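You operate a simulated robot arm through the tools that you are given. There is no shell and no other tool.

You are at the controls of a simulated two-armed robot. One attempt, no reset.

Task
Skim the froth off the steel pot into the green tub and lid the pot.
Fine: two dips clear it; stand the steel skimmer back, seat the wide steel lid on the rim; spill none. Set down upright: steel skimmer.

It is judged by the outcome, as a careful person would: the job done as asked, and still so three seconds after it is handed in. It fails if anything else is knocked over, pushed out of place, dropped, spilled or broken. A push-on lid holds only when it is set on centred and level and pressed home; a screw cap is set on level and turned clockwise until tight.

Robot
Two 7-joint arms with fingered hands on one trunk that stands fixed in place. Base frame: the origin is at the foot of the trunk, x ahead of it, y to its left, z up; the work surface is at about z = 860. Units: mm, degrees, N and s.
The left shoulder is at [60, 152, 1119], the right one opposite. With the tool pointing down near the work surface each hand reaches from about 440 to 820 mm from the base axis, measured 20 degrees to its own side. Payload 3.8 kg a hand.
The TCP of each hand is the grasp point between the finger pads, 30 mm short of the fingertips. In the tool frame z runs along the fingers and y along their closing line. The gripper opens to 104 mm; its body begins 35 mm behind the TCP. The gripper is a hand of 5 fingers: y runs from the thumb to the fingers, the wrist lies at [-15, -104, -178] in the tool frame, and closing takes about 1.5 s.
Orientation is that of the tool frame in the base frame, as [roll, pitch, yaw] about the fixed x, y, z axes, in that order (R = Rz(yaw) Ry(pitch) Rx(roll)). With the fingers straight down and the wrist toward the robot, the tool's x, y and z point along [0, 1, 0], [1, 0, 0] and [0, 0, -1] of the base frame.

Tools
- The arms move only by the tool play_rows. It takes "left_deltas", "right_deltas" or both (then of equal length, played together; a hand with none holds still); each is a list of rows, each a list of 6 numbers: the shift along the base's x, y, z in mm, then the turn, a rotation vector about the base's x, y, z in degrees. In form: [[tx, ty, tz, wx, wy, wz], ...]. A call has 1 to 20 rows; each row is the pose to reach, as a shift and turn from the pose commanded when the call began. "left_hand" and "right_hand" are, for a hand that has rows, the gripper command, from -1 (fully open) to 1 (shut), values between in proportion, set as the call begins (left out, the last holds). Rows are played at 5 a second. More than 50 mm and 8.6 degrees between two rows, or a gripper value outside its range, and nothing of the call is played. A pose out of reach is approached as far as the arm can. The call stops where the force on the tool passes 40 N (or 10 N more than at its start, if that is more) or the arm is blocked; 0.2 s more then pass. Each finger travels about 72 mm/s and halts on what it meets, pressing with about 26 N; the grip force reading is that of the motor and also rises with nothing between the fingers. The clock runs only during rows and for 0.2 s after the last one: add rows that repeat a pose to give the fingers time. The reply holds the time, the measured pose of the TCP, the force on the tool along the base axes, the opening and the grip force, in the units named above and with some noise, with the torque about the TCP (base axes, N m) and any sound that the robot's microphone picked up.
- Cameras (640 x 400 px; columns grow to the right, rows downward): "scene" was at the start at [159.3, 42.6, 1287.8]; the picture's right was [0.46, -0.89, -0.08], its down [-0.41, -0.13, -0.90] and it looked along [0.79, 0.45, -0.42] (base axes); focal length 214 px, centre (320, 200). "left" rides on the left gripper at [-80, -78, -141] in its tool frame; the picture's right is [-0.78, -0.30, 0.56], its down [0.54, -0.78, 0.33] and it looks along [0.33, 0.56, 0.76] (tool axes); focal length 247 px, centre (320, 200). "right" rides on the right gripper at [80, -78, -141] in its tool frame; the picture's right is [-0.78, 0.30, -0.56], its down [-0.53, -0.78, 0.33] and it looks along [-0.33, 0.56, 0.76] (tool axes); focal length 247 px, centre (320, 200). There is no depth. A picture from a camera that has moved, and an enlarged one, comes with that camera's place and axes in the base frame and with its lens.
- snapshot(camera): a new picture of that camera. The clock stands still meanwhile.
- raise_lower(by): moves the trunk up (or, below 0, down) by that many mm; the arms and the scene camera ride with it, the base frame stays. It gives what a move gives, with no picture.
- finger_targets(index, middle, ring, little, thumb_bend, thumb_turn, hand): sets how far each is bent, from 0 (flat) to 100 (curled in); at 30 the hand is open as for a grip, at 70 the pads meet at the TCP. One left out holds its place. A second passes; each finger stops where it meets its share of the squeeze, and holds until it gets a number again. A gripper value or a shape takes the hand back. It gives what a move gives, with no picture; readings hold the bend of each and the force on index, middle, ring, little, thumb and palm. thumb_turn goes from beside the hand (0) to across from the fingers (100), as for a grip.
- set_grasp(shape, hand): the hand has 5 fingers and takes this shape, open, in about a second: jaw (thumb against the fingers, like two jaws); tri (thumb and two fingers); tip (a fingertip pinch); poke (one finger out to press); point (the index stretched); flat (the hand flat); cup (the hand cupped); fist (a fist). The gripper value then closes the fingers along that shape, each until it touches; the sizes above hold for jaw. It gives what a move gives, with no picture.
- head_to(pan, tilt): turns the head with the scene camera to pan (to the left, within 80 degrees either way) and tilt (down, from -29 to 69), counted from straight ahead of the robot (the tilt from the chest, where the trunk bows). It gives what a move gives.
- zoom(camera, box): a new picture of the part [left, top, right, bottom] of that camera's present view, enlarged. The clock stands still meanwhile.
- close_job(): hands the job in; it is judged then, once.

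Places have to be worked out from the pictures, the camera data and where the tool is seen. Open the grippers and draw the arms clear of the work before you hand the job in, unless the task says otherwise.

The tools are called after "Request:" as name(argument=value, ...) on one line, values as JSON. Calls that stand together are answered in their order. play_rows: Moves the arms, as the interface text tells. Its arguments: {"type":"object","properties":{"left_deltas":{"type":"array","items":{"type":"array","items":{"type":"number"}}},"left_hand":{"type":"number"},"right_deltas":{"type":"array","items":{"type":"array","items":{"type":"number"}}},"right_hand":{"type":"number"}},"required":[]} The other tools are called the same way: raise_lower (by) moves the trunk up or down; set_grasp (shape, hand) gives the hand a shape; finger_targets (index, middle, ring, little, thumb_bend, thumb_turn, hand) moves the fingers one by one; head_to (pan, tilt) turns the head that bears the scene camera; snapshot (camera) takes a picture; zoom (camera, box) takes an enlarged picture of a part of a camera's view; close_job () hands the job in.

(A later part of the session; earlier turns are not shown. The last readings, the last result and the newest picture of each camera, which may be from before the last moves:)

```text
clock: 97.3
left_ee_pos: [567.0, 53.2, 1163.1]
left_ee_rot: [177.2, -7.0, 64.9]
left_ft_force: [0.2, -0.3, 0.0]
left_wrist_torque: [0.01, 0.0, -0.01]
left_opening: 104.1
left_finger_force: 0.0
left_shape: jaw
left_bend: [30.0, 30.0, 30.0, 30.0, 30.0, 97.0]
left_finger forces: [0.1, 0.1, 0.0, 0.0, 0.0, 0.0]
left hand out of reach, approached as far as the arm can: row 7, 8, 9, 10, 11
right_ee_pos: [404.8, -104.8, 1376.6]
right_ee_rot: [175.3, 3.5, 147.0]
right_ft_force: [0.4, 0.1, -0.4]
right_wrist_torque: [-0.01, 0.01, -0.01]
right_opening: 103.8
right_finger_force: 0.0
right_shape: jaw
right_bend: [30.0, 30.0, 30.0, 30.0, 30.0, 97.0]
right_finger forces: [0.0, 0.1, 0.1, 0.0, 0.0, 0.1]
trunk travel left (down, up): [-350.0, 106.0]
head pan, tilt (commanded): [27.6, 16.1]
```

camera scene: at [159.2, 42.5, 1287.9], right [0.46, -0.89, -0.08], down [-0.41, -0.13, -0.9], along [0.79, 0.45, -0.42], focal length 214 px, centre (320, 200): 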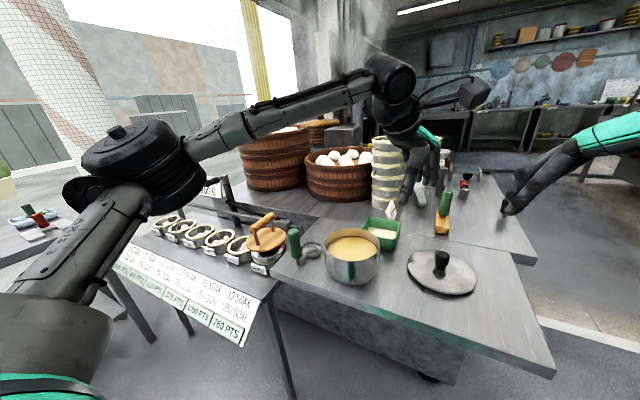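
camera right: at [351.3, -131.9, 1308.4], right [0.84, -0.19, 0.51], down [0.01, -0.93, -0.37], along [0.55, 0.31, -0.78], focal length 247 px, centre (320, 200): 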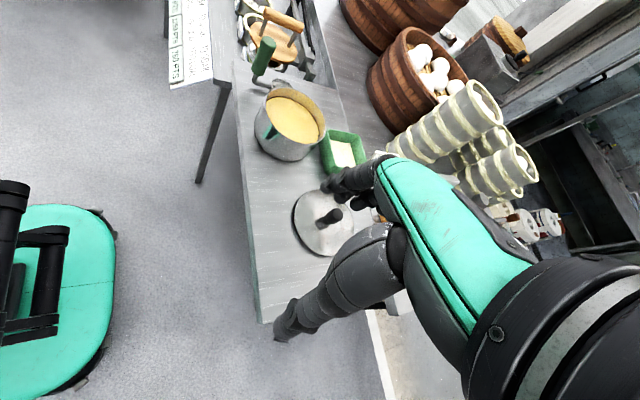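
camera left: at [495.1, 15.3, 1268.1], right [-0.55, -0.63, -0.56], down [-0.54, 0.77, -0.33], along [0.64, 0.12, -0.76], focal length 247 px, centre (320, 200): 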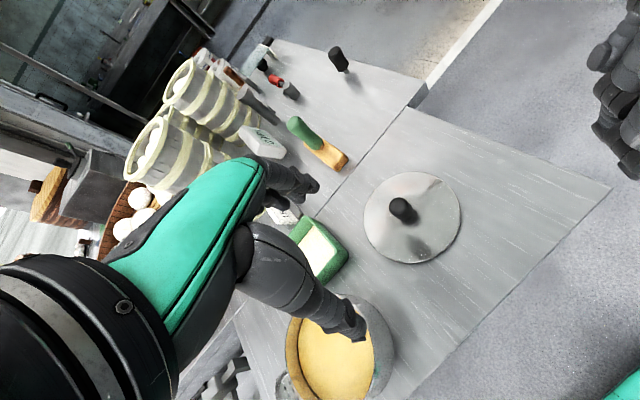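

Raising also straightened the trunk and moved the arms back and up. I'll test reach at actual lid height here before deciding.

Request:
play_rows(left_deltas=[[0, 0, -25, 0, 0, 0], [0, 0, -50, 0, 0, 0], [0, 0, -75, 0, 0, 0], [0, 0, -100, 0, 0, 0], [0, 0, -125, 0, 0, 0], [0, 0, -150, -4, 3, 0], [10, -5, -160, -7, 5, 0], [20, -10, -160, -7, 5, 0], [35, -20, -160, -7, 5, 0], [50, -30, -160, -7, 5, 0], [70, -42, -160, -7, 5, 0], [90, -56, -160, -7, 5, 0], [90, -56, -160, -7, 5, 0]])

Request:
snapshot(camera="scene")

```text
clock: 100.2
left_ee_pos: [571.7, 84.3, 1057.8]
left_ee_rot: [178.7, 1.5, 64.8]
left_ft_force: [0.2, 0.2, -0.2]
left_wrist_torque: [0.0, 0.01, -0.03]
left_opening: 103.9
left_finger_force: 0.1
left_shape: jaw
left_bend: [30.0, 30.0, 30.0, 30.0, 30.0, 97.0]
left_finger forces: [0.0, 0.0, 0.0, 0.1, 0.1, 0.0]
left hand out of reach, approached as far as the arm can: row 1, 2, 3, 4, 5, 6, 7, 8, 9, 10, 11, 12, 13
right_ee_pos: [404.4, -105.9, 1376.5]
right_ee_rot: [175.4, 3.5, 147.0]
right_ft_force: [-0.3, 0.6, 0.6]
right_wrist_torque: [-0.03, 0.02, 0.01]
right_opening: 103.7
right_finger_force: 0.0
right_shape: jaw
right_bend: [30.0, 30.0, 30.0, 30.0, 30.0, 97.0]
right_finger forces: [0.0, 0.0, 0.0, 0.0, 0.0, 0.0]
trunk travel left (down, up): [-350.0, 106.0]
head pan, tilt (commanded): [27.6, 16.1]
```

```text
taken
camera scene: at [94.6, 42.5, 1459.5], right [0.46, -0.89, -0.01], down [-0.28, -0.13, -0.95], along [0.84, 0.45, -0.3], focal length 214 px, centre (320, 200)
```

scene: 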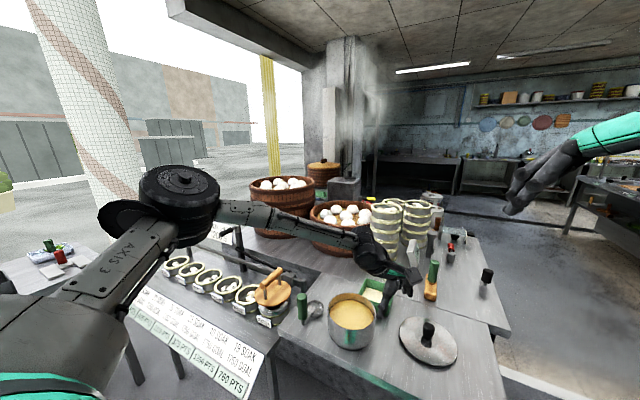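

Still limited, so the straight trunk doesn't help. I'll raise the left hand first for safety, then return the trunk to its original height.

Request:
play_rows(left_deltas=[[0, 0, 25, 0, 0, 0], [0, 0, 50, 0, 0, 0], [0, 0, 75, 0, 0, 0], [0, 0, 100, 0, 0, 0], [-5, 5, 125, 0, 0, 0], [-10, 10, 150, 0, 0, 0], [-20, 15, 175, 0, 0, 0], [-30, 20, 200, 0, 0, 0], [-40, 30, 225, 0, 0, 0], [-50, 40, 245, 0, 0, 0], [-50, 40, 245, 0, 0, 0]])

```text
clock: 102.5
left_ee_pos: [525.1, 124.0, 1302.3]
left_ee_rot: [178.9, 1.5, 64.7]
left_ft_force: [0.1, 0.0, 0.0]
left_wrist_torque: [-0.03, -0.02, -0.01]
left_opening: 104.2
left_finger_force: 0.1
left_shape: jaw
left_bend: [30.0, 30.0, 30.0, 30.0, 30.0, 97.0]
left_finger forces: [0.1, 0.0, 0.0, 0.0, 0.0, 0.1]
right_ee_pos: [405.1, -105.1, 1377.1]
right_ee_rot: [175.4, 3.5, 147.0]
right_ft_force: [0.0, -0.1, -0.2]
right_wrist_torque: [0.0, -0.01, -0.01]
right_opening: 103.8
right_finger_force: 0.1
right_shape: jaw
right_bend: [30.0, 30.0, 30.0, 30.0, 30.0, 97.0]
right_finger forces: [0.0, 0.0, 0.0, 0.1, 0.0, 0.1]
trunk travel left (down, up): [-350.0, 106.0]
head pan, tilt (commanded): [27.6, 16.1]
```

Now I'll lower the trunk back by 150 mm.

Request:
raise_lower(by=-150)

```text
clock: 104.3
left_ee_pos: [524.2, 122.4, 1154.0]
left_ee_rot: [178.7, 1.4, 64.9]
left_ft_force: [-0.2, -0.6, 0.4]
left_wrist_torque: [-0.01, -0.02, -0.02]
left_opening: 103.8
left_finger_force: 0.0
left_shape: jaw
left_bend: [30.0, 30.0, 30.0, 30.0, 30.0, 97.0]
left_finger forces: [0.0, 0.0, 0.0, 0.0, 0.1, 0.0]
right_ee_pos: [403.5, -104.2, 1227.8]
right_ee_rot: [175.4, 3.4, 147.0]
right_ft_force: [-0.8, -0.8, -0.5]
right_wrist_torque: [0.01, 0.01, -0.03]
right_opening: 103.6
right_finger_force: 0.0
right_shape: jaw
right_bend: [30.0, 30.0, 30.0, 30.0, 30.0, 97.0]
right_finger forces: [0.0, 0.0, 0.0, 0.1, 0.0, 0.0]
trunk travel left (down, up): [-200.0, 256.0]
head pan, tilt (commanded): [27.6, 16.1]
```

The hands came down without the forward tilt returning. I'll check where the scene camera is now.

Request:
snapshot(camera="scene")

```text
taken
camera scene: at [158.8, 42.5, 1287.9], right [0.46, -0.89, -0.08], down [-0.41, -0.13, -0.9], along [0.79, 0.45, -0.42], focal length 214 px, centre (320, 200)
```

scene: 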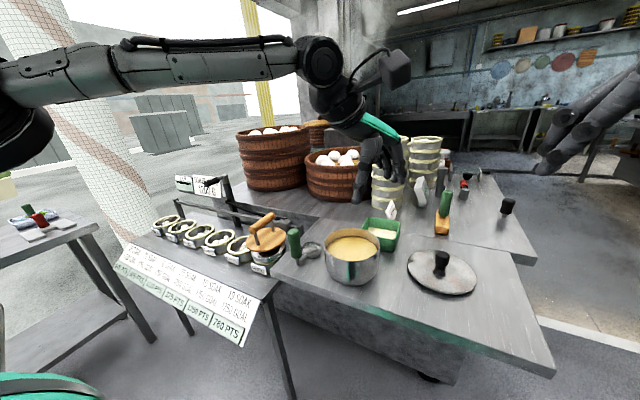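

The camera is back at its original pose. I'll now test the left hand's reach toward the lid at low height, where the arms are said to reach best.

Request:
play_rows(left_deltas=[[5, -10, -25, 0, 0, 0], [10, -20, -50, 0, 0, 0], [15, -30, -75, 0, 0, 0], [25, -42, -100, 0, 0, 0], [35, -55, -125, 0, 0, 0], [45, -67, -150, 0, 0, 0], [60, -80, -165, 0, 0, 0], [75, -92, -170, 0, 0, 0], [90, -104, -172, 0, 0, 0], [110, -116, -172, 0, 0, 0], [130, -127, -172, 0, 0, 0], [130, -127, -172, 0, 0, 0]])

```text
clock: 106.9
left_ee_pos: [613.0, 40.3, 984.3]
left_ee_rot: [178.9, 1.6, 64.8]
left_ft_force: [-0.6, -0.4, 0.5]
left_wrist_torque: [0.07, 0.01, 0.01]
left_opening: 103.6
left_finger_force: 0.0
left_shape: jaw
left_bend: [30.0, 30.0, 30.0, 30.0, 30.0, 97.0]
left_finger forces: [0.1, 0.0, 0.1, 0.0, 0.0, 0.0]
left hand out of reach, approached as far as the arm can: row 9, 10, 11, 12
right_ee_pos: [403.4, -105.9, 1226.8]
right_ee_rot: [175.3, 3.4, 146.9]
right_ft_force: [0.8, -0.3, 0.4]
right_wrist_torque: [-0.01, -0.01, 0.01]
right_opening: 103.9
right_finger_force: 0.0
right_shape: jaw
right_bend: [30.0, 30.0, 30.0, 30.0, 30.0, 97.0]
right_finger forces: [0.0, 0.0, 0.0, 0.1, 0.0, 0.1]
trunk travel left (down, up): [-200.0, 256.0]
head pan, tilt (commanded): [27.6, 16.1]
```

At low height the left hand gets to (613, 40), about 60 mm short of the knob. I'll try a handshake-like tilt (fingers pointing forward-right and down), which relieves the wrist; first back off and yaw.

Request:
play_rows(left_deltas=[[-5, 5, 15, 0, 0, 8], [-10, 10, 30, 0, 0, 16], [-15, 15, 45, 0, 0, 24], [-20, 20, 50, 0, 0, 32], [-25, 30, 50, 0, 0, 40], [-30, 40, 50, 0, 0, 45], [-30, 40, 50, 0, 0, 45]])

Request:
play_rows(left_deltas=[[0, 0, 0, -7.5, -2.7, 0], [0, 0, 0, -15, -5.5, 0], [0, 0, 0, -22.6, -8.2, 0], [0, 0, 0, -30, -10.9, 0], [0, 0, 0, -37.6, -13.7, 0], [10, -10, 0, -37.6, -13.7, 0], [25, -25, 0, -37.6, -13.7, 0], [40, -42, 0, -37.6, -13.7, 0], [55, -60, 0, -37.6, -13.7, 0], [70, -80, 0, -37.6, -13.7, 0], [70, -80, 0, -37.6, -13.7, 0]])

Request:
snapshot(camera="scene")

```text
clock: 108.5
left_ee_pos: [576.1, 86.7, 1030.2]
left_ee_rot: [178.9, 1.4, 109.8]
left_ft_force: [0.1, 0.2, 0.2]
left_wrist_torque: [-0.01, -0.03, -0.02]
left_opening: 103.8
left_finger_force: 0.0
left_shape: jaw
left_bend: [30.0, 30.0, 30.0, 30.0, 30.0, 97.0]
left_finger forces: [0.0, 0.1, 0.1, 0.0, 0.0, 0.0]
left hand out of reach, approached as far as the arm can: row 3, 4, 5, 6, 7
right_ee_pos: [404.6, -104.5, 1227.5]
right_ee_rot: [175.4, 3.5, 147.0]
right_ft_force: [1.0, 0.6, -0.1]
right_wrist_torque: [0.01, 0.0, -0.01]
right_opening: 103.8
right_finger_force: 0.1
right_shape: jaw
right_bend: [30.0, 30.0, 30.0, 30.0, 30.0, 97.0]
right_finger forces: [0.0, 0.0, 0.0, 0.0, 0.0, 0.0]
trunk travel left (down, up): [-200.0, 256.0]
head pan, tilt (commanded): [27.6, 16.1]
```

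```text
clock: 110.9
left_ee_pos: [645.0, 6.0, 1033.2]
left_ee_rot: [178.7, 41.5, 109.8]
left_ft_force: [-0.2, 0.8, 0.3]
left_wrist_torque: [0.0, -0.01, -0.04]
left_opening: 103.9
left_finger_force: 0.0
left_shape: jaw
left_bend: [30.0, 30.0, 30.0, 30.0, 30.0, 97.0]
left_finger forces: [0.0, 0.0, 0.0, 0.0, 0.1, 0.0]
right_ee_pos: [404.2, -105.3, 1227.5]
right_ee_rot: [175.4, 3.5, 147.0]
right_ft_force: [-0.3, -0.8, -0.8]
right_wrist_torque: [0.01, 0.01, 0.01]
right_opening: 103.9
right_finger_force: 0.1
right_shape: jaw
right_bend: [30.0, 30.0, 30.0, 30.0, 30.0, 97.0]
right_finger forces: [0.0, 0.0, 0.0, 0.0, 0.0, 0.0]
trunk travel left (down, up): [-200.0, 256.0]
head pan, tilt (commanded): [27.6, 16.1]
```

```text
taken
camera scene: at [158.8, 42.7, 1287.9], right [0.46, -0.89, -0.08], down [-0.41, -0.13, -0.9], along [0.79, 0.45, -0.42], focal length 214 px, centre (320, 200)
```

scene: 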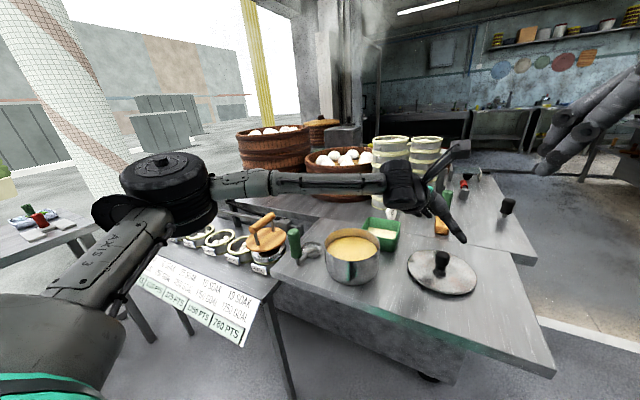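

With the tilt, the left hand reaches (645, 6) easily. With tilted fingers the ring and little fingers would hang low over the lid, so I'll try the "tri" shape (thumb and two fingers) and look at the hand.

Request:
set_grasp(hand="left", shape="tri")

Request:
zoom(camera="scene", box=[360, 130, 500, 300])

Request:
snapshot(camera="left")

Request:
snapshot(camera="right")

```text
clock: 111.8
left_ee_pos: [645.9, 5.9, 1032.2]
left_ee_rot: [178.7, 41.5, 109.9]
left_ft_force: [0.3, 0.0, 0.6]
left_wrist_torque: [-0.01, 0.0, -0.01]
left_opening: 103.9
left_finger_force: 0.1
left_shape: tri
left_bend: [30.0, 30.0, 99.0, 99.0, 30.0, 97.0]
left_finger forces: [0.1, 0.1, 0.0, 0.1, 0.0, 0.0]
right_ee_pos: [405.9, -104.0, 1226.4]
right_ee_rot: [175.4, 3.5, 147.0]
right_ft_force: [-0.4, -0.5, -0.3]
right_wrist_torque: [-0.04, 0.01, -0.02]
right_opening: 104.1
right_finger_force: 0.1
right_shape: jaw
right_bend: [30.0, 30.0, 30.0, 30.0, 30.0, 97.0]
right_finger forces: [0.0, 0.1, 0.1, 0.0, 0.1, 0.0]
trunk travel left (down, up): [-200.0, 256.0]
head pan, tilt (commanded): [27.6, 16.1]
```

```text
2.35 times, centred on (430, 215) of scene
camera zoom: at [159.5, 42.5, 1287.8], right [0.46, -0.89, -0.08], down [-0.41, -0.13, -0.9], along [0.79, 0.45, -0.42], focal length 505 px, centre (61, 165)
```

zoom: 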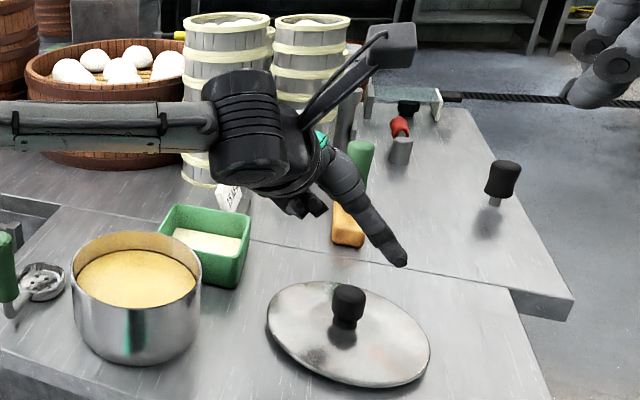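

```text
taken
camera left: at [557.6, 9.6, 1189.2], right [0.06, -0.99, 0.09], down [-0.78, -0.1, -0.62], along [0.62, -0.04, -0.78], focal length 247 px, centre (320, 200)
```

left: 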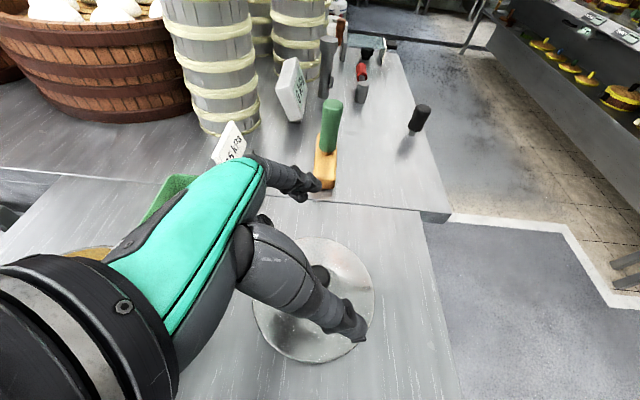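

```text
taken
camera right: at [281.9, -131.6, 1356.5], right [0.76, -0.19, 0.62], down [0.06, -0.93, -0.36], along [0.65, 0.31, -0.69], focal length 247 px, centre (320, 200)
```

right: 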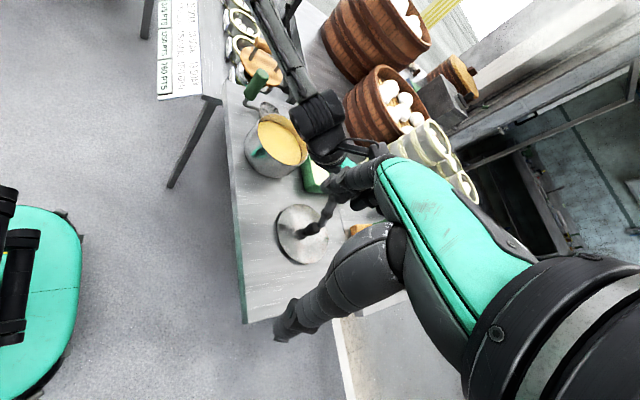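

The ring and little fingers are curled away. I'll zoom the left and scene cameras on the lid to pin down the knob.

Request:
zoom(camera="left", box=[240, 225, 400, 375])

Request:
zoom(camera="scene", box=[400, 235, 485, 300])

Request:
zoom(camera="right", box=[260, 180, 360, 280])

```text
2.67 times, centred on (320, 300) of left
camera zoom: at [557.6, 9.6, 1189.2], right [0.06, -0.99, 0.09], down [-0.78, -0.1, -0.62], along [0.62, -0.04, -0.78], focal length 659 px, centre (320, -67)
```

zoom: 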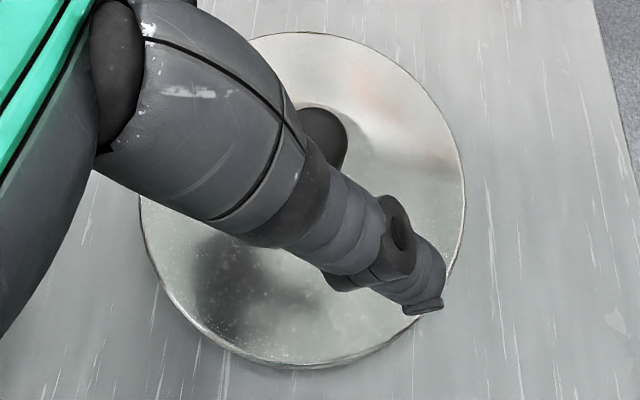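

```text
6.15 times, centred on (442, 268) of scene
camera zoom: at [159.5, 42.5, 1287.8], right [0.46, -0.89, -0.08], down [-0.41, -0.13, -0.9], along [0.79, 0.45, -0.42], focal length 1320 px, centre (-434, -215)
```

zoom: 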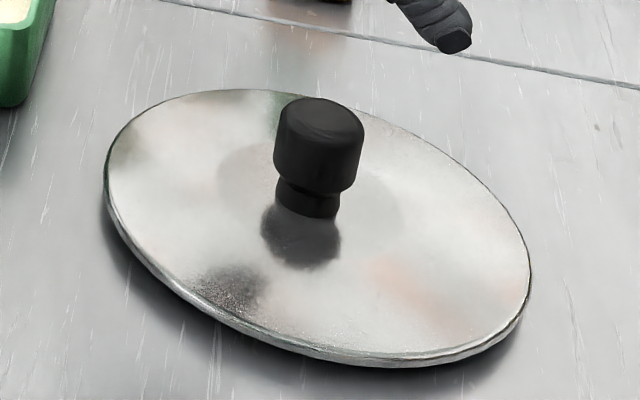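

```text
4.00 times, centred on (310, 230) of right
camera zoom: at [281.9, -131.6, 1356.5], right [0.76, -0.19, 0.62], down [0.06, -0.93, -0.36], along [0.65, 0.31, -0.69], focal length 988 px, centre (360, 80)
```

zoom: 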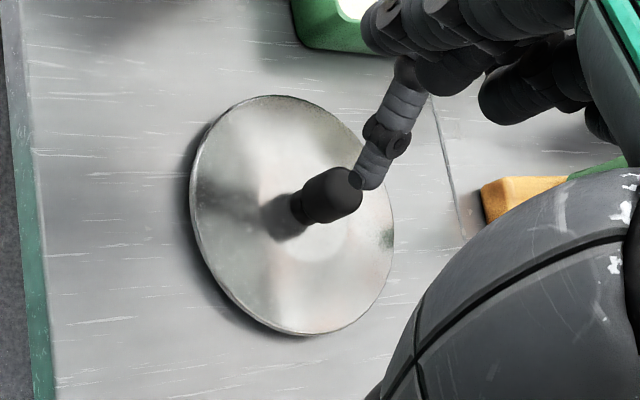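

Triangulation puts the knob axis at about (666, -7), its head from z about 880 to 916, and the lid plate near 866. I'll move the tilted hand above the knob.

Request:
play_rows(left_deltas=[[7, -4, -5, 0, 0, 0], [14, -8, -12, 0, 0, 0], [20, -13, -22, 0, 0, 0], [20, -13, -32, 0, 0, 0], [20, -13, -42, 0, 0, 0], [20, -13, -42, 0, 0, 0]])

Request:
snapshot(camera="left")

Request:
zoom(camera="scene", box=[380, 180, 500, 300])

Request:
zoom(camera="right", box=[250, 150, 370, 270])

```text
clock: 113.2
left_ee_pos: [652.5, 13.8, 997.0]
left_ee_rot: [178.6, 41.4, 109.8]
left_ft_force: [0.1, 0.5, 0.6]
left_wrist_torque: [0.0, 0.05, -0.01]
left_opening: 103.8
left_finger_force: 0.1
left_shape: tri
left_bend: [30.0, 30.0, 99.0, 99.0, 30.0, 97.0]
left_finger forces: [0.1, 0.0, 0.1, 0.0, 0.0, 0.0]
left hand out of reach, approached as far as the arm can: row 1, 2, 3, 4, 5, 6
right_ee_pos: [404.8, -104.8, 1226.7]
right_ee_rot: [175.4, 3.5, 147.0]
right_ft_force: [0.1, -0.5, -0.1]
right_wrist_torque: [-0.01, 0.01, 0.0]
right_opening: 103.7
right_finger_force: 0.1
right_shape: jaw
right_bend: [30.0, 30.0, 30.0, 30.0, 30.0, 97.0]
right_finger forces: [0.0, 0.1, 0.1, 0.1, 0.1, 0.0]
trunk travel left (down, up): [-200.0, 256.0]
head pan, tilt (commanded): [27.6, 16.1]
```

```text
taken
camera left: at [564.2, 16.6, 1153.3], right [0.06, -0.99, 0.09], down [-0.78, -0.1, -0.62], along [0.62, -0.04, -0.78], focal length 247 px, centre (320, 200)
```

left: 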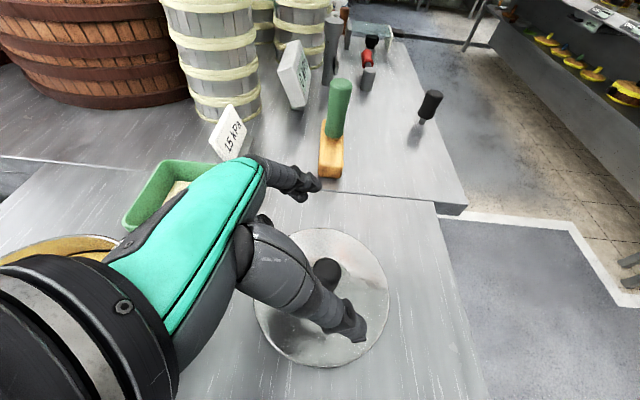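

```text
3.33 times, centred on (440, 240) of scene
camera zoom: at [159.3, 42.4, 1287.8], right [0.46, -0.89, -0.08], down [-0.41, -0.13, -0.9], along [0.79, 0.45, -0.42], focal length 715 px, centre (-80, 67)
```

zoom: 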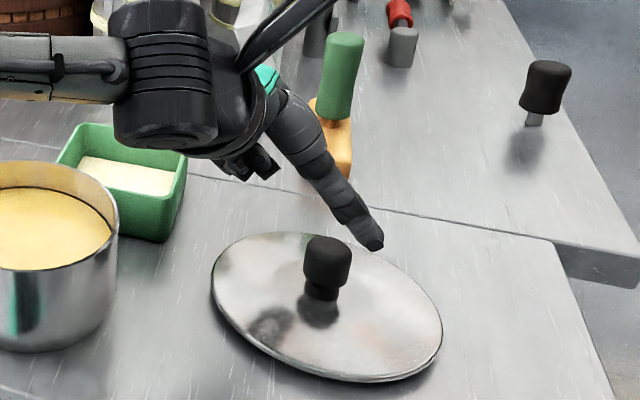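

```text
3.33 times, centred on (310, 210) of right
camera zoom: at [281.7, -131.6, 1356.6], right [0.76, -0.19, 0.62], down [0.06, -0.93, -0.36], along [0.65, 0.31, -0.69], focal length 823 px, centre (353, 167)
```

zoom: 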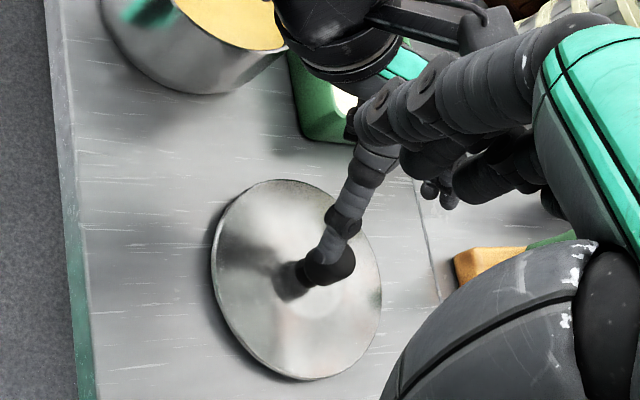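

The arm clamps at (652, 14), about 25 mm short. I'll explore a bit more tilt (about 55°) toward the same target.

Request:
play_rows(left_deltas=[[0, 0, 0, -7, -2.6, 0], [3, -5, 0, -14.1, -5.1, 0], [7, -10, 0, -14.1, -5.1, 0], [11, -16, 0, -14.1, -5.1, 0], [14, -21, 0, -14.1, -5.1, 0], [14, -21, 0, -14.1, -5.1, 0]])

```text
clock: 114.6
left_ee_pos: [660.9, -1.2, 997.6]
left_ee_rot: [178.6, 56.5, 109.6]
left_ft_force: [-0.1, 0.0, 0.4]
left_wrist_torque: [0.04, 0.01, -0.01]
left_opening: 104.1
left_finger_force: 0.0
left_shape: tri
left_bend: [30.0, 30.0, 99.0, 99.0, 30.0, 97.0]
left_finger forces: [0.0, 0.0, 0.0, 0.0, 0.0, 0.0]
left hand out of reach, approached as far as the arm can: row 5, 6
right_ee_pos: [404.9, -104.8, 1226.2]
right_ee_rot: [175.4, 3.6, 147.0]
right_ft_force: [0.3, -0.1, -0.8]
right_wrist_torque: [-0.01, -0.01, -0.01]
right_opening: 104.0
right_finger_force: 0.1
right_shape: jaw
right_bend: [30.0, 30.0, 30.0, 30.0, 30.0, 97.0]
right_finger forces: [0.1, 0.0, 0.1, 0.0, 0.0, 0.0]
trunk travel left (down, up): [-200.0, 256.0]
head pan, tilt (commanded): [27.6, 16.1]
```

With 55° tilt it reaches (661, -1), only 8 mm short. I'll test the effect of yawing the hand 12° the other way.

Request:
play_rows(left_deltas=[[0, 0, 0, 0, 0, -6], [0, 0, 0, 0, 0, -12], [3, -3, 0, 0, 0, -12], [6, -7, 0, 0, 0, -12], [6, -7, 0, 0, 0, -12]])

```text
clock: 115.8
left_ee_pos: [665.1, -5.8, 998.3]
left_ee_rot: [178.7, 56.5, 97.8]
left_ft_force: [0.4, -0.7, 0.8]
left_wrist_torque: [-0.01, 0.0, 0.0]
left_opening: 104.0
left_finger_force: 0.1
left_shape: tri
left_bend: [30.0, 30.0, 99.0, 99.0, 30.0, 97.0]
left_finger forces: [0.0, 0.0, 0.0, 0.1, 0.0, 0.0]
left hand out of reach, approached as far as the arm can: row 4, 5
right_ee_pos: [404.5, -105.8, 1226.9]
right_ee_rot: [175.5, 3.5, 147.1]
right_ft_force: [0.4, 0.3, 0.2]
right_wrist_torque: [-0.02, 0.0, 0.01]
right_opening: 104.1
right_finger_force: 0.0
right_shape: jaw
right_bend: [30.0, 30.0, 30.0, 30.0, 30.0, 97.0]
right_finger forces: [0.0, 0.0, 0.0, 0.0, 0.1, 0.0]
trunk travel left (down, up): [-200.0, 256.0]
head pan, tilt (commanded): [27.6, 16.1]
```

Yawing that way helps: it now reaches (665, -6). I'll yaw another 12° for slack, then re-check alignment over the knob.

Request:
play_rows(left_deltas=[[0, 0, 0, 0, 0, -6], [0, 0, 0, 0, 0, -12], [1, -1, 0, 0, 0, -12], [1, -1, -15, 0, 0, -12], [1, -1, -30, 0, 0, -12], [1, -1, -30, 0, 0, -12]])

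Request:
snapshot(camera="left")

Request:
zoom(camera="scene", box=[380, 180, 500, 300])

Request:
zoom(camera="right", box=[250, 150, 370, 270])

```text
clock: 117.2
left_ee_pos: [654.9, 4.7, 973.6]
left_ee_rot: [178.6, 56.5, 85.7]
left_ft_force: [-0.5, -0.1, 0.7]
left_wrist_torque: [0.0, 0.03, -0.02]
left_opening: 103.8
left_finger_force: 0.1
left_shape: tri
left_bend: [30.0, 30.0, 99.0, 99.0, 30.0, 97.0]
left_finger forces: [0.1, 0.0, 0.1, 0.0, 0.1, 0.1]
left hand out of reach, approached as far as the arm can: row 2, 3, 4, 5, 6
right_ee_pos: [404.7, -104.9, 1227.0]
right_ee_rot: [175.3, 3.5, 146.9]
right_ft_force: [-0.1, 0.2, -0.3]
right_wrist_torque: [-0.01, 0.01, 0.01]
right_opening: 103.9
right_finger_force: 0.0
right_shape: jaw
right_bend: [30.0, 30.0, 30.0, 30.0, 30.0, 97.0]
right_finger forces: [0.0, 0.0, 0.0, 0.0, 0.0, 0.0]
trunk travel left (down, up): [-200.0, 256.0]
head pan, tilt (commanded): [27.6, 16.1]
```

```text
taken
camera left: at [577.6, 81.6, 1117.1], right [-0.35, -0.88, 0.34], down [-0.77, 0.06, -0.64], along [0.54, -0.48, -0.69], focal length 247 px, centre (320, 200)
```

left: 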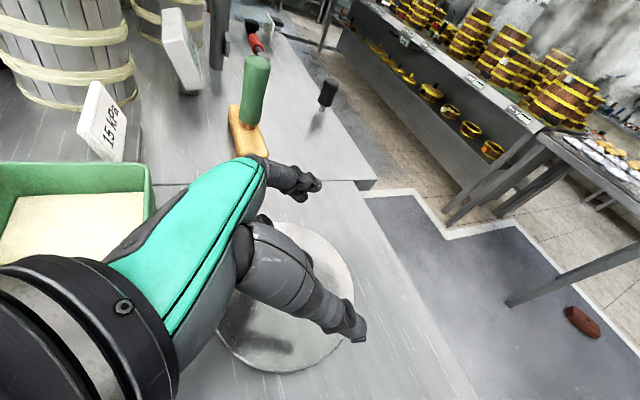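

```text
3.33 times, centred on (440, 240) of scene
camera zoom: at [159.3, 42.4, 1287.8], right [0.46, -0.89, -0.08], down [-0.41, -0.13, -0.9], along [0.79, 0.45, -0.42], focal length 715 px, centre (-80, 67)
```

zoom: 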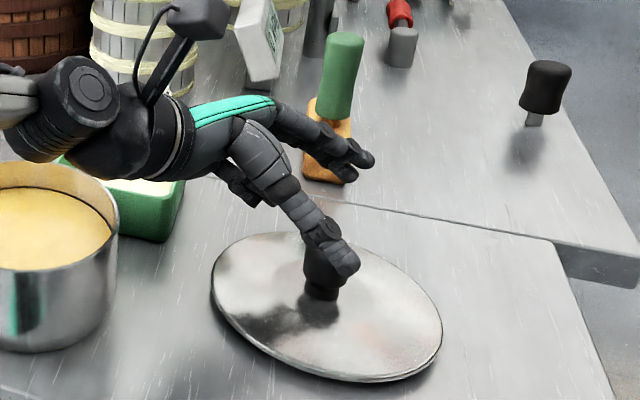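

```text
3.33 times, centred on (310, 210) of right
camera zoom: at [281.7, -131.6, 1356.6], right [0.76, -0.19, 0.62], down [0.06, -0.93, -0.36], along [0.65, 0.31, -0.69], focal length 823 px, centre (353, 167)
```

zoom: 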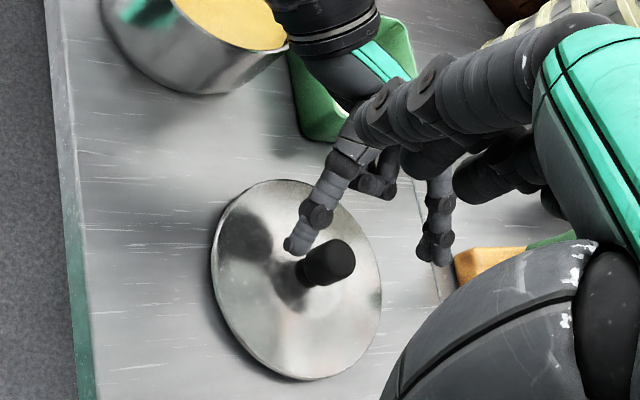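

The last yaw step went past the optimum; about 188° was best. I'll lift the hand away and lower the trunk 100 mm, which should bring the shoulders forward and ease reaching the lid.

Request:
play_rows(left_deltas=[[0, 0, 20, 0, 0, 0], [0, 0, 45, 0, 0, 3], [-5, 5, 70, 0, 0, 6], [-10, 10, 95, 0, 0, 9], [-15, 15, 120, 0, 0, 12], [-20, 20, 145, 0, 0, 12], [-25, 25, 170, 0, 0, 12], [-25, 25, 180, 0, 0, 12]])

Request:
raise_lower(by=-100)

Request:
snapshot(camera="scene")

```text
clock: 119.0
left_ee_pos: [626.7, 28.5, 1156.6]
left_ee_rot: [178.6, 56.4, 97.7]
left_ft_force: [-0.2, -0.1, -0.5]
left_wrist_torque: [0.0, 0.0, -0.02]
left_opening: 104.2
left_finger_force: 0.0
left_shape: tri
left_bend: [30.0, 30.0, 99.0, 99.0, 30.0, 97.0]
left_finger forces: [0.1, 0.1, 0.0, 0.1, 0.0, 0.0]
right_ee_pos: [404.8, -104.2, 1225.8]
right_ee_rot: [175.4, 3.4, 147.0]
right_ft_force: [-0.2, 0.1, -0.7]
right_wrist_torque: [0.0, 0.0, 0.02]
right_opening: 103.7
right_finger_force: 0.1
right_shape: jaw
right_bend: [30.0, 30.0, 30.0, 30.0, 30.0, 97.0]
right_finger forces: [0.0, 0.0, 0.1, 0.0, 0.0, 0.0]
trunk travel left (down, up): [-200.0, 256.0]
head pan, tilt (commanded): [27.6, 16.1]
```

```text
clock: 120.3
left_ee_pos: [627.1, 28.2, 1054.9]
left_ee_rot: [178.4, 56.6, 97.5]
left_ft_force: [-0.4, 0.5, 0.6]
left_wrist_torque: [-0.01, 0.01, -0.02]
left_opening: 103.9
left_finger_force: 0.1
left_shape: tri
left_bend: [30.0, 30.0, 99.0, 99.0, 30.0, 97.0]
left_finger forces: [0.1, 0.0, 0.0, 0.0, 0.0, 0.0]
right_ee_pos: [403.4, -105.3, 1127.5]
right_ee_rot: [175.4, 3.6, 146.9]
right_ft_force: [-0.2, -0.1, 0.3]
right_wrist_torque: [0.01, 0.01, -0.01]
right_opening: 103.8
right_finger_force: 0.2
right_shape: jaw
right_bend: [30.0, 30.0, 30.0, 30.0, 30.0, 97.0]
right_finger forces: [0.0, 0.0, 0.0, 0.1, 0.0, 0.0]
trunk travel left (down, up): [-100.0, 356.0]
head pan, tilt (commanded): [27.6, 16.1]
```

```text
taken
camera scene: at [225.9, 42.5, 1151.7], right [0.44, -0.89, -0.15], down [-0.54, -0.13, -0.83], along [0.72, 0.45, -0.54], focal length 214 px, centre (320, 200)
```

scene: 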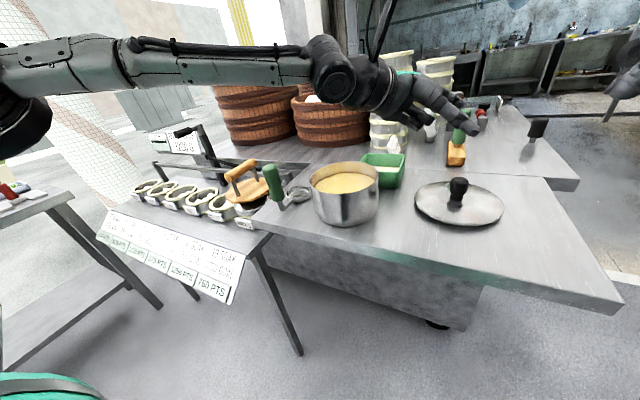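

The trunk bowed further forward (camera now at x 226). I'll test reaching above the knob from here.

Request:
play_rows(left_deltas=[[8, -7, -12, 0, 0, 0], [16, -14, -24, 0, 0, 0], [24, -21, -36, 0, 0, 0], [32, -28, -48, 0, 0, 0], [39, -35, -55, 0, 0, 0], [39, -35, -55, 0, 0, 0]])

```text
clock: 121.7
left_ee_pos: [667.8, -6.6, 998.9]
left_ee_rot: [178.4, 56.5, 97.5]
left_ft_force: [0.4, -0.7, -0.3]
left_wrist_torque: [0.01, -0.01, -0.02]
left_opening: 104.1
left_finger_force: 0.1
left_shape: tri
left_bend: [30.0, 30.0, 99.0, 99.0, 30.0, 97.0]
left_finger forces: [0.0, 0.0, 0.0, 0.1, 0.0, 0.0]
right_ee_pos: [405.7, -104.3, 1126.4]
right_ee_rot: [175.3, 3.5, 147.0]
right_ft_force: [-0.6, -1.2, 0.1]
right_wrist_torque: [0.01, 0.01, 0.03]
right_opening: 103.7
right_finger_force: 0.1
right_shape: jaw
right_bend: [30.0, 30.0, 30.0, 30.0, 30.0, 97.0]
right_finger forces: [0.1, 0.0, 0.1, 0.0, 0.1, 0.1]
trunk travel left (down, up): [-100.0, 356.0]
head pan, tilt (commanded): [27.6, 16.1]
```

It reaches fully now. I'll reduce the finger tilt from about 56° toward 30° for a cleaner grip and see if it still reaches.

Request:
play_rows(left_deltas=[[0, 0, 0, 7.9, 1.1, 0], [0, 0, 0, 15.8, 2.2, 0], [0, 0, 0, 23.8, 3.3, 0], [0, 0, 0, 26, 3.6, 0], [0, 0, 0, 26, 3.6, 0]])

Request:
snapshot(camera="left")

Request:
zoom(camera="scene", box=[390, 70, 530, 240])

Request:
snapshot(camera="right")

```text
clock: 122.9
left_ee_pos: [680.2, 27.4, 1007.5]
left_ee_rot: [178.7, 30.1, 97.8]
left_ft_force: [0.5, 0.5, 0.5]
left_wrist_torque: [0.02, 0.03, 0.01]
left_opening: 103.9
left_finger_force: 0.2
left_shape: tri
left_bend: [30.0, 30.0, 99.0, 99.0, 30.0, 97.0]
left_finger forces: [0.0, 0.1, 0.0, 0.0, 0.0, 0.0]
left hand out of reach, approached as far as the arm can: row 3, 4, 5
right_ee_pos: [404.7, -104.4, 1127.1]
right_ee_rot: [175.3, 3.5, 147.0]
right_ft_force: [-0.6, -0.3, -0.1]
right_wrist_torque: [0.03, -0.03, 0.01]
right_opening: 103.5
right_finger_force: 0.1
right_shape: jaw
right_bend: [30.0, 30.0, 30.0, 30.0, 30.0, 97.0]
right_finger forces: [0.0, 0.0, 0.1, 0.0, 0.0, 0.1]
trunk travel left (down, up): [-100.0, 356.0]
head pan, tilt (commanded): [27.6, 16.1]
```

```text
taken
camera left: at [598.5, 16.7, 1168.5], right [-0.15, -0.98, -0.1], down [-0.8, 0.18, -0.57], along [0.58, -0.01, -0.82], focal length 247 px, centre (320, 200)
```

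left: 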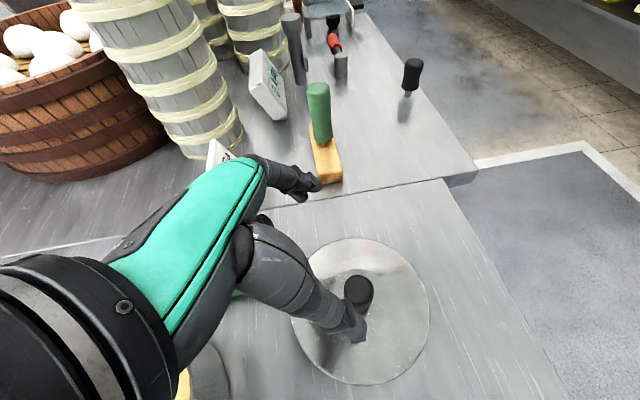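

```text
2.35 times, centred on (460, 155) of scene
camera zoom: at [227.1, 42.3, 1151.3], right [0.44, -0.89, -0.15], down [-0.54, -0.13, -0.83], along [0.72, 0.45, -0.54], focal length 505 px, centre (-9, 306)
```

zoom: 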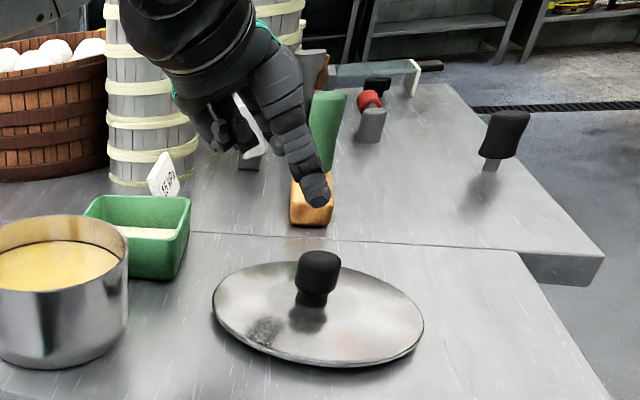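

```text
taken
camera right: at [282.0, -131.7, 1256.5], right [0.76, -0.19, 0.62], down [0.06, -0.93, -0.36], along [0.65, 0.31, -0.69], focal length 247 px, centre (320, 200)
```

right: 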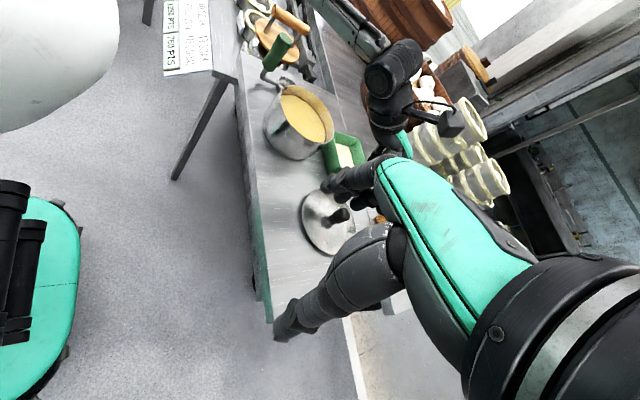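

At 30° it clamps, so I'll use about 47°. I'll tilt forward 17° again and return over the knob.

Request:
play_rows(left_deltas=[[-2, -5, 0, -5.6, -0.8, 0], [-5, -12, 0, -11.2, -1.6, 0], [-9, -22, -3, -16.8, -2.4, 0], [-13, -34, -8, -16.8, -2.4, 0], [-13, -34, -8, -16.8, -2.4, 0]])

Request:
snapshot(camera="left")

Request:
zoom(camera="scene", box=[390, 70, 530, 240])

Request:
zoom(camera="right", box=[280, 130, 400, 270])

```text
clock: 124.1
left_ee_pos: [665.1, -9.1, 1000.2]
left_ee_rot: [178.7, 47.3, 97.7]
left_ft_force: [0.1, 0.0, 1.0]
left_wrist_torque: [-0.04, -0.01, 0.01]
left_opening: 103.8
left_finger_force: 0.1
left_shape: tri
left_bend: [30.0, 30.0, 99.0, 99.0, 30.0, 97.0]
left_finger forces: [0.0, 0.0, 0.0, 0.0, 0.0, 0.0]
right_ee_pos: [405.4, -103.6, 1126.6]
right_ee_rot: [175.4, 3.5, 147.0]
right_ft_force: [0.0, -0.1, 0.0]
right_wrist_torque: [0.02, -0.01, -0.03]
right_opening: 103.9
right_finger_force: 0.1
right_shape: jaw
right_bend: [30.0, 30.0, 30.0, 30.0, 30.0, 97.0]
right_finger forces: [0.0, 0.0, 0.0, 0.0, 0.1, 0.0]
trunk travel left (down, up): [-100.0, 356.0]
head pan, tilt (commanded): [27.6, 16.1]
```

```text
taken
camera left: at [576.9, 28.3, 1153.3], right [-0.15, -0.97, 0.19], down [-0.78, 0.0, -0.63], along [0.61, -0.24, -0.75], focal length 247 px, centre (320, 200)
```

left: 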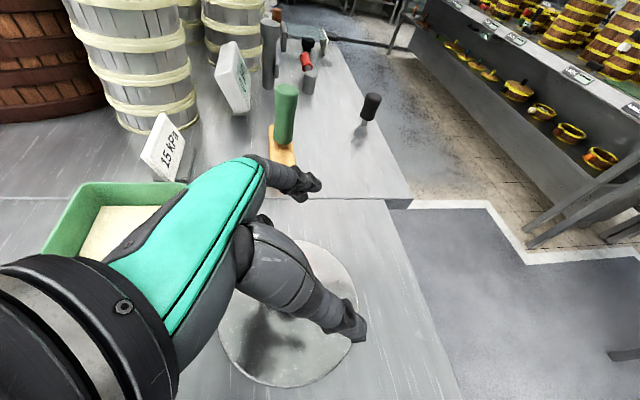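

```text
2.35 times, centred on (460, 155) of scene
camera zoom: at [227.0, 42.8, 1151.3], right [0.44, -0.89, -0.15], down [-0.54, -0.13, -0.83], along [0.72, 0.45, -0.54], focal length 505 px, centre (-9, 306)
```

zoom: 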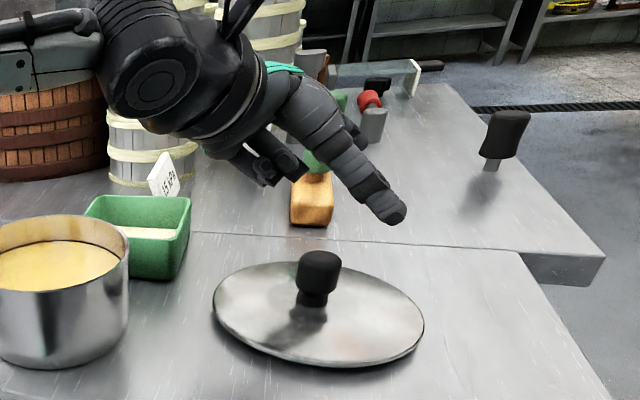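

```text
2.86 times, centred on (340, 200) of right
camera zoom: at [282.0, -131.2, 1256.5], right [0.76, -0.19, 0.62], down [0.06, -0.93, -0.36], along [0.65, 0.31, -0.69], focal length 706 px, centre (263, 200)
```

zoom: 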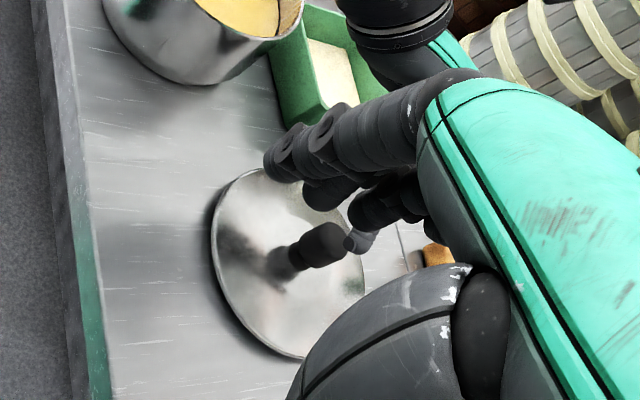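

The hand is above the knob (best estimate (667, -7)) at 47° tilt with a horizontal closing line. I'll descend with the thumb on the near side and the fingers on the far side.

Request:
play_rows(left_deltas=[[1, 1, -15, 0, 0, 0], [2, 2, -30, 0, 0, 0], [2, 2, -45, 0, 0, 0], [2, 2, -58, 0, 0, 0], [2, 2, -70, 0, 0, 0], [2, 2, -70, 0, 0, 0]])

Request:
zoom(camera="scene", box=[390, 100, 530, 240])

Request:
zoom(camera="right", box=[280, 130, 400, 270])

Request:
snapshot(camera="left")

```text
clock: 125.5
left_ee_pos: [668.6, -4.9, 929.6]
left_ee_rot: [178.5, 47.2, 97.5]
left_ft_force: [0.9, 0.4, 1.2]
left_wrist_torque: [0.0, -0.01, 0.0]
left_opening: 104.1
left_finger_force: 0.0
left_shape: tri
left_bend: [30.0, 30.0, 99.0, 99.0, 30.0, 97.0]
left_finger forces: [0.0, 0.0, 0.0, 0.0, 0.0, 0.0]
right_ee_pos: [405.0, -105.0, 1126.3]
right_ee_rot: [175.4, 3.4, 147.0]
right_ft_force: [-0.3, -0.3, -0.6]
right_wrist_torque: [0.01, 0.0, 0.02]
right_opening: 103.9
right_finger_force: 0.0
right_shape: jaw
right_bend: [30.0, 30.0, 30.0, 30.0, 30.0, 97.0]
right_finger forces: [0.0, 0.0, 0.1, 0.1, 0.0, 0.0]
trunk travel left (down, up): [-100.0, 356.0]
head pan, tilt (commanded): [27.6, 16.1]
```

```text
2.86 times, centred on (460, 170) of scene
camera zoom: at [226.8, 42.4, 1151.4], right [0.44, -0.89, -0.15], down [-0.54, -0.13, -0.83], along [0.72, 0.45, -0.54], focal length 613 px, centre (-80, 286)
```

zoom: 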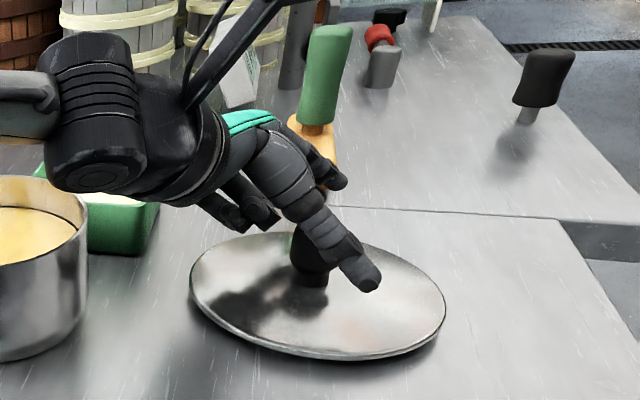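

```text
2.86 times, centred on (340, 200) of right
camera zoom: at [281.7, -131.6, 1256.6], right [0.76, -0.19, 0.62], down [0.06, -0.93, -0.36], along [0.65, 0.31, -0.69], focal length 706 px, centre (263, 200)
```

zoom: 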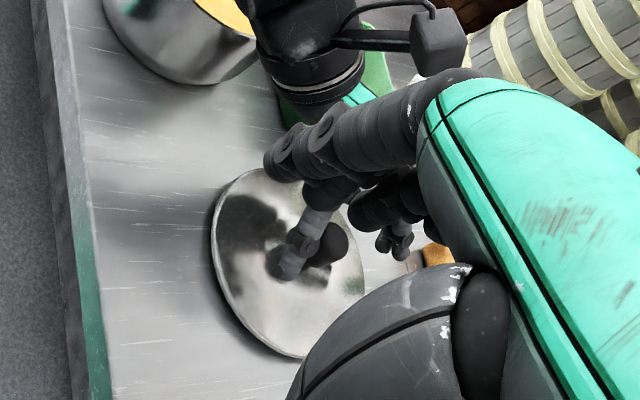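

```text
taken
camera left: at [580.8, 31.5, 1083.5], right [-0.15, -0.97, 0.19], down [-0.78, 0.0, -0.63], along [0.61, -0.24, -0.75], focal length 247 px, centre (320, 200)
```

left: 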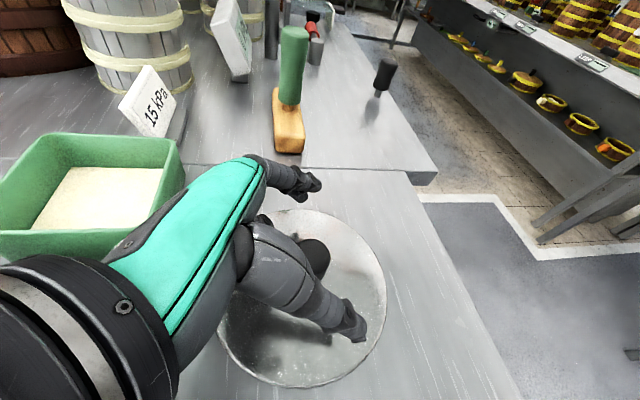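

I'll zoom on the left camera to check the knob's offset from the grasp point.

Request:
zoom(camera="left", box=[250, 200, 390, 340])

Request:
zoom(camera="scene", box=[430, 130, 500, 220])

```text
2.86 times, centred on (320, 270) of left
camera zoom: at [580.8, 31.5, 1083.5], right [-0.15, -0.97, 0.19], down [-0.78, 0.0, -0.63], along [0.61, -0.24, -0.75], focal length 706 px, centre (320, 0)
```

zoom: 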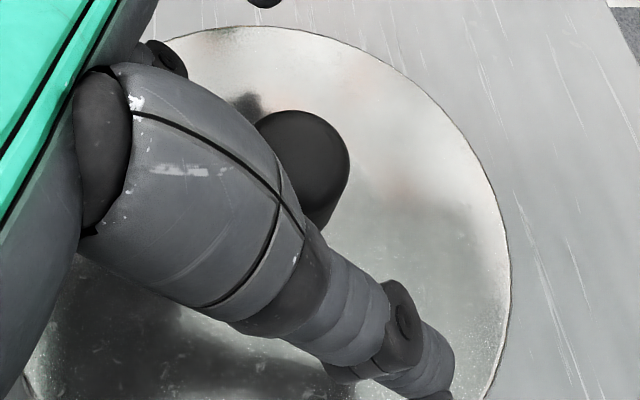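

```text
4.44 times, centred on (465, 175) of scene
camera zoom: at [226.8, 42.4, 1151.4], right [0.44, -0.89, -0.15], down [-0.54, -0.13, -0.83], along [0.72, 0.45, -0.54], focal length 953 px, centre (-324, 311)
```

zoom: 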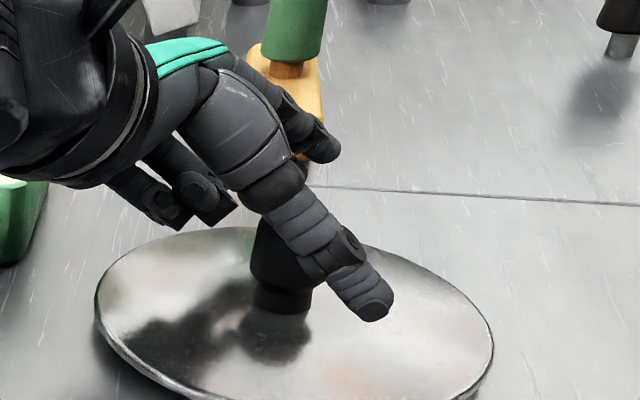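

The left view puts the knob at about (665, -8). I'll shift the hand by (-3, -2.5) and descend to grip height, z about 903.

Request:
play_rows(left_deltas=[[-3, -2.5, -5, 0, 0, 0], [-3, -2.5, -11, 0, 0, 0], [-3, -2.5, -17, 0, 0, 0], [-3, -2.5, -22, 0, 0, 0], [-3, -2.5, -26, 0, 0, 0], [-3, -2.5, -26, 0, 0, 0]])

Request:
zoom(camera="scene", box=[430, 130, 500, 220])

Request:
zoom(camera="right", box=[290, 160, 370, 260])

Request:
zoom(camera="left", box=[250, 200, 390, 340])

```text
clock: 126.9
left_ee_pos: [665.6, -7.9, 904.8]
left_ee_rot: [178.5, 47.3, 97.5]
left_ft_force: [0.3, -0.6, 1.9]
left_wrist_torque: [0.02, 0.01, 0.04]
left_opening: 104.1
left_finger_force: 0.0
left_shape: tri
left_bend: [30.0, 30.0, 99.0, 99.0, 30.0, 97.0]
left_finger forces: [0.0, 0.0, 0.0, 0.0, 0.0, 0.0]
right_ee_pos: [405.6, -103.6, 1126.0]
right_ee_rot: [175.4, 3.6, 147.0]
right_ft_force: [-0.7, -0.1, 0.4]
right_wrist_torque: [0.0, 0.01, 0.01]
right_opening: 104.0
right_finger_force: 0.0
right_shape: jaw
right_bend: [30.0, 30.0, 30.0, 30.0, 30.0, 97.0]
right_finger forces: [0.0, 0.0, 0.0, 0.1, 0.0, 0.1]
trunk travel left (down, up): [-100.0, 356.0]
head pan, tilt (commanded): [27.6, 16.1]
```

```text
4.44 times, centred on (465, 175) of scene
camera zoom: at [226.9, 42.5, 1151.3], right [0.44, -0.89, -0.15], down [-0.54, -0.13, -0.83], along [0.72, 0.45, -0.54], focal length 953 px, centre (-324, 311)
```

zoom: 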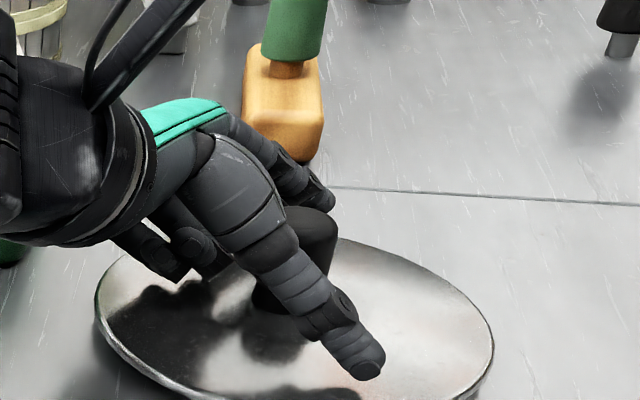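

```text
4.00 times, centred on (330, 210) of right
camera zoom: at [281.8, -131.6, 1256.6], right [0.76, -0.19, 0.62], down [0.06, -0.93, -0.36], along [0.65, 0.31, -0.69], focal length 988 px, centre (280, 160)
```

zoom: 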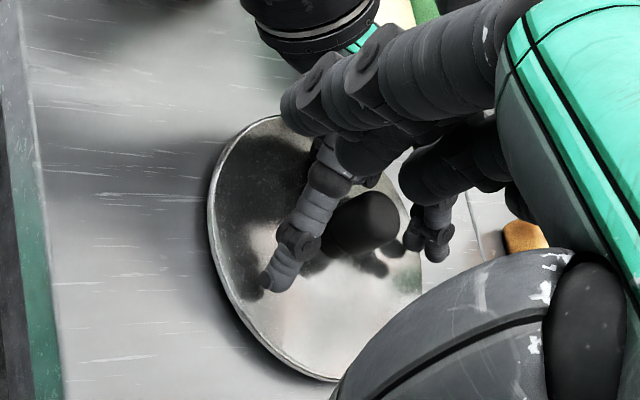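

```text
2.86 times, centred on (320, 270) of left
camera zoom: at [577.8, 29.1, 1057.8], right [-0.15, -0.97, 0.19], down [-0.78, 0.0, -0.63], along [0.61, -0.24, -0.75], focal length 706 px, centre (320, 0)
```

zoom: 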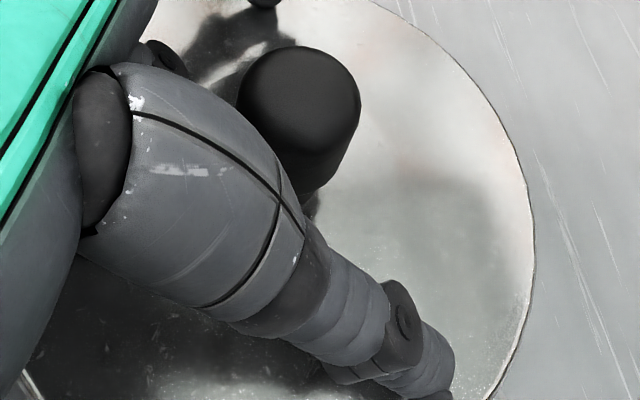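

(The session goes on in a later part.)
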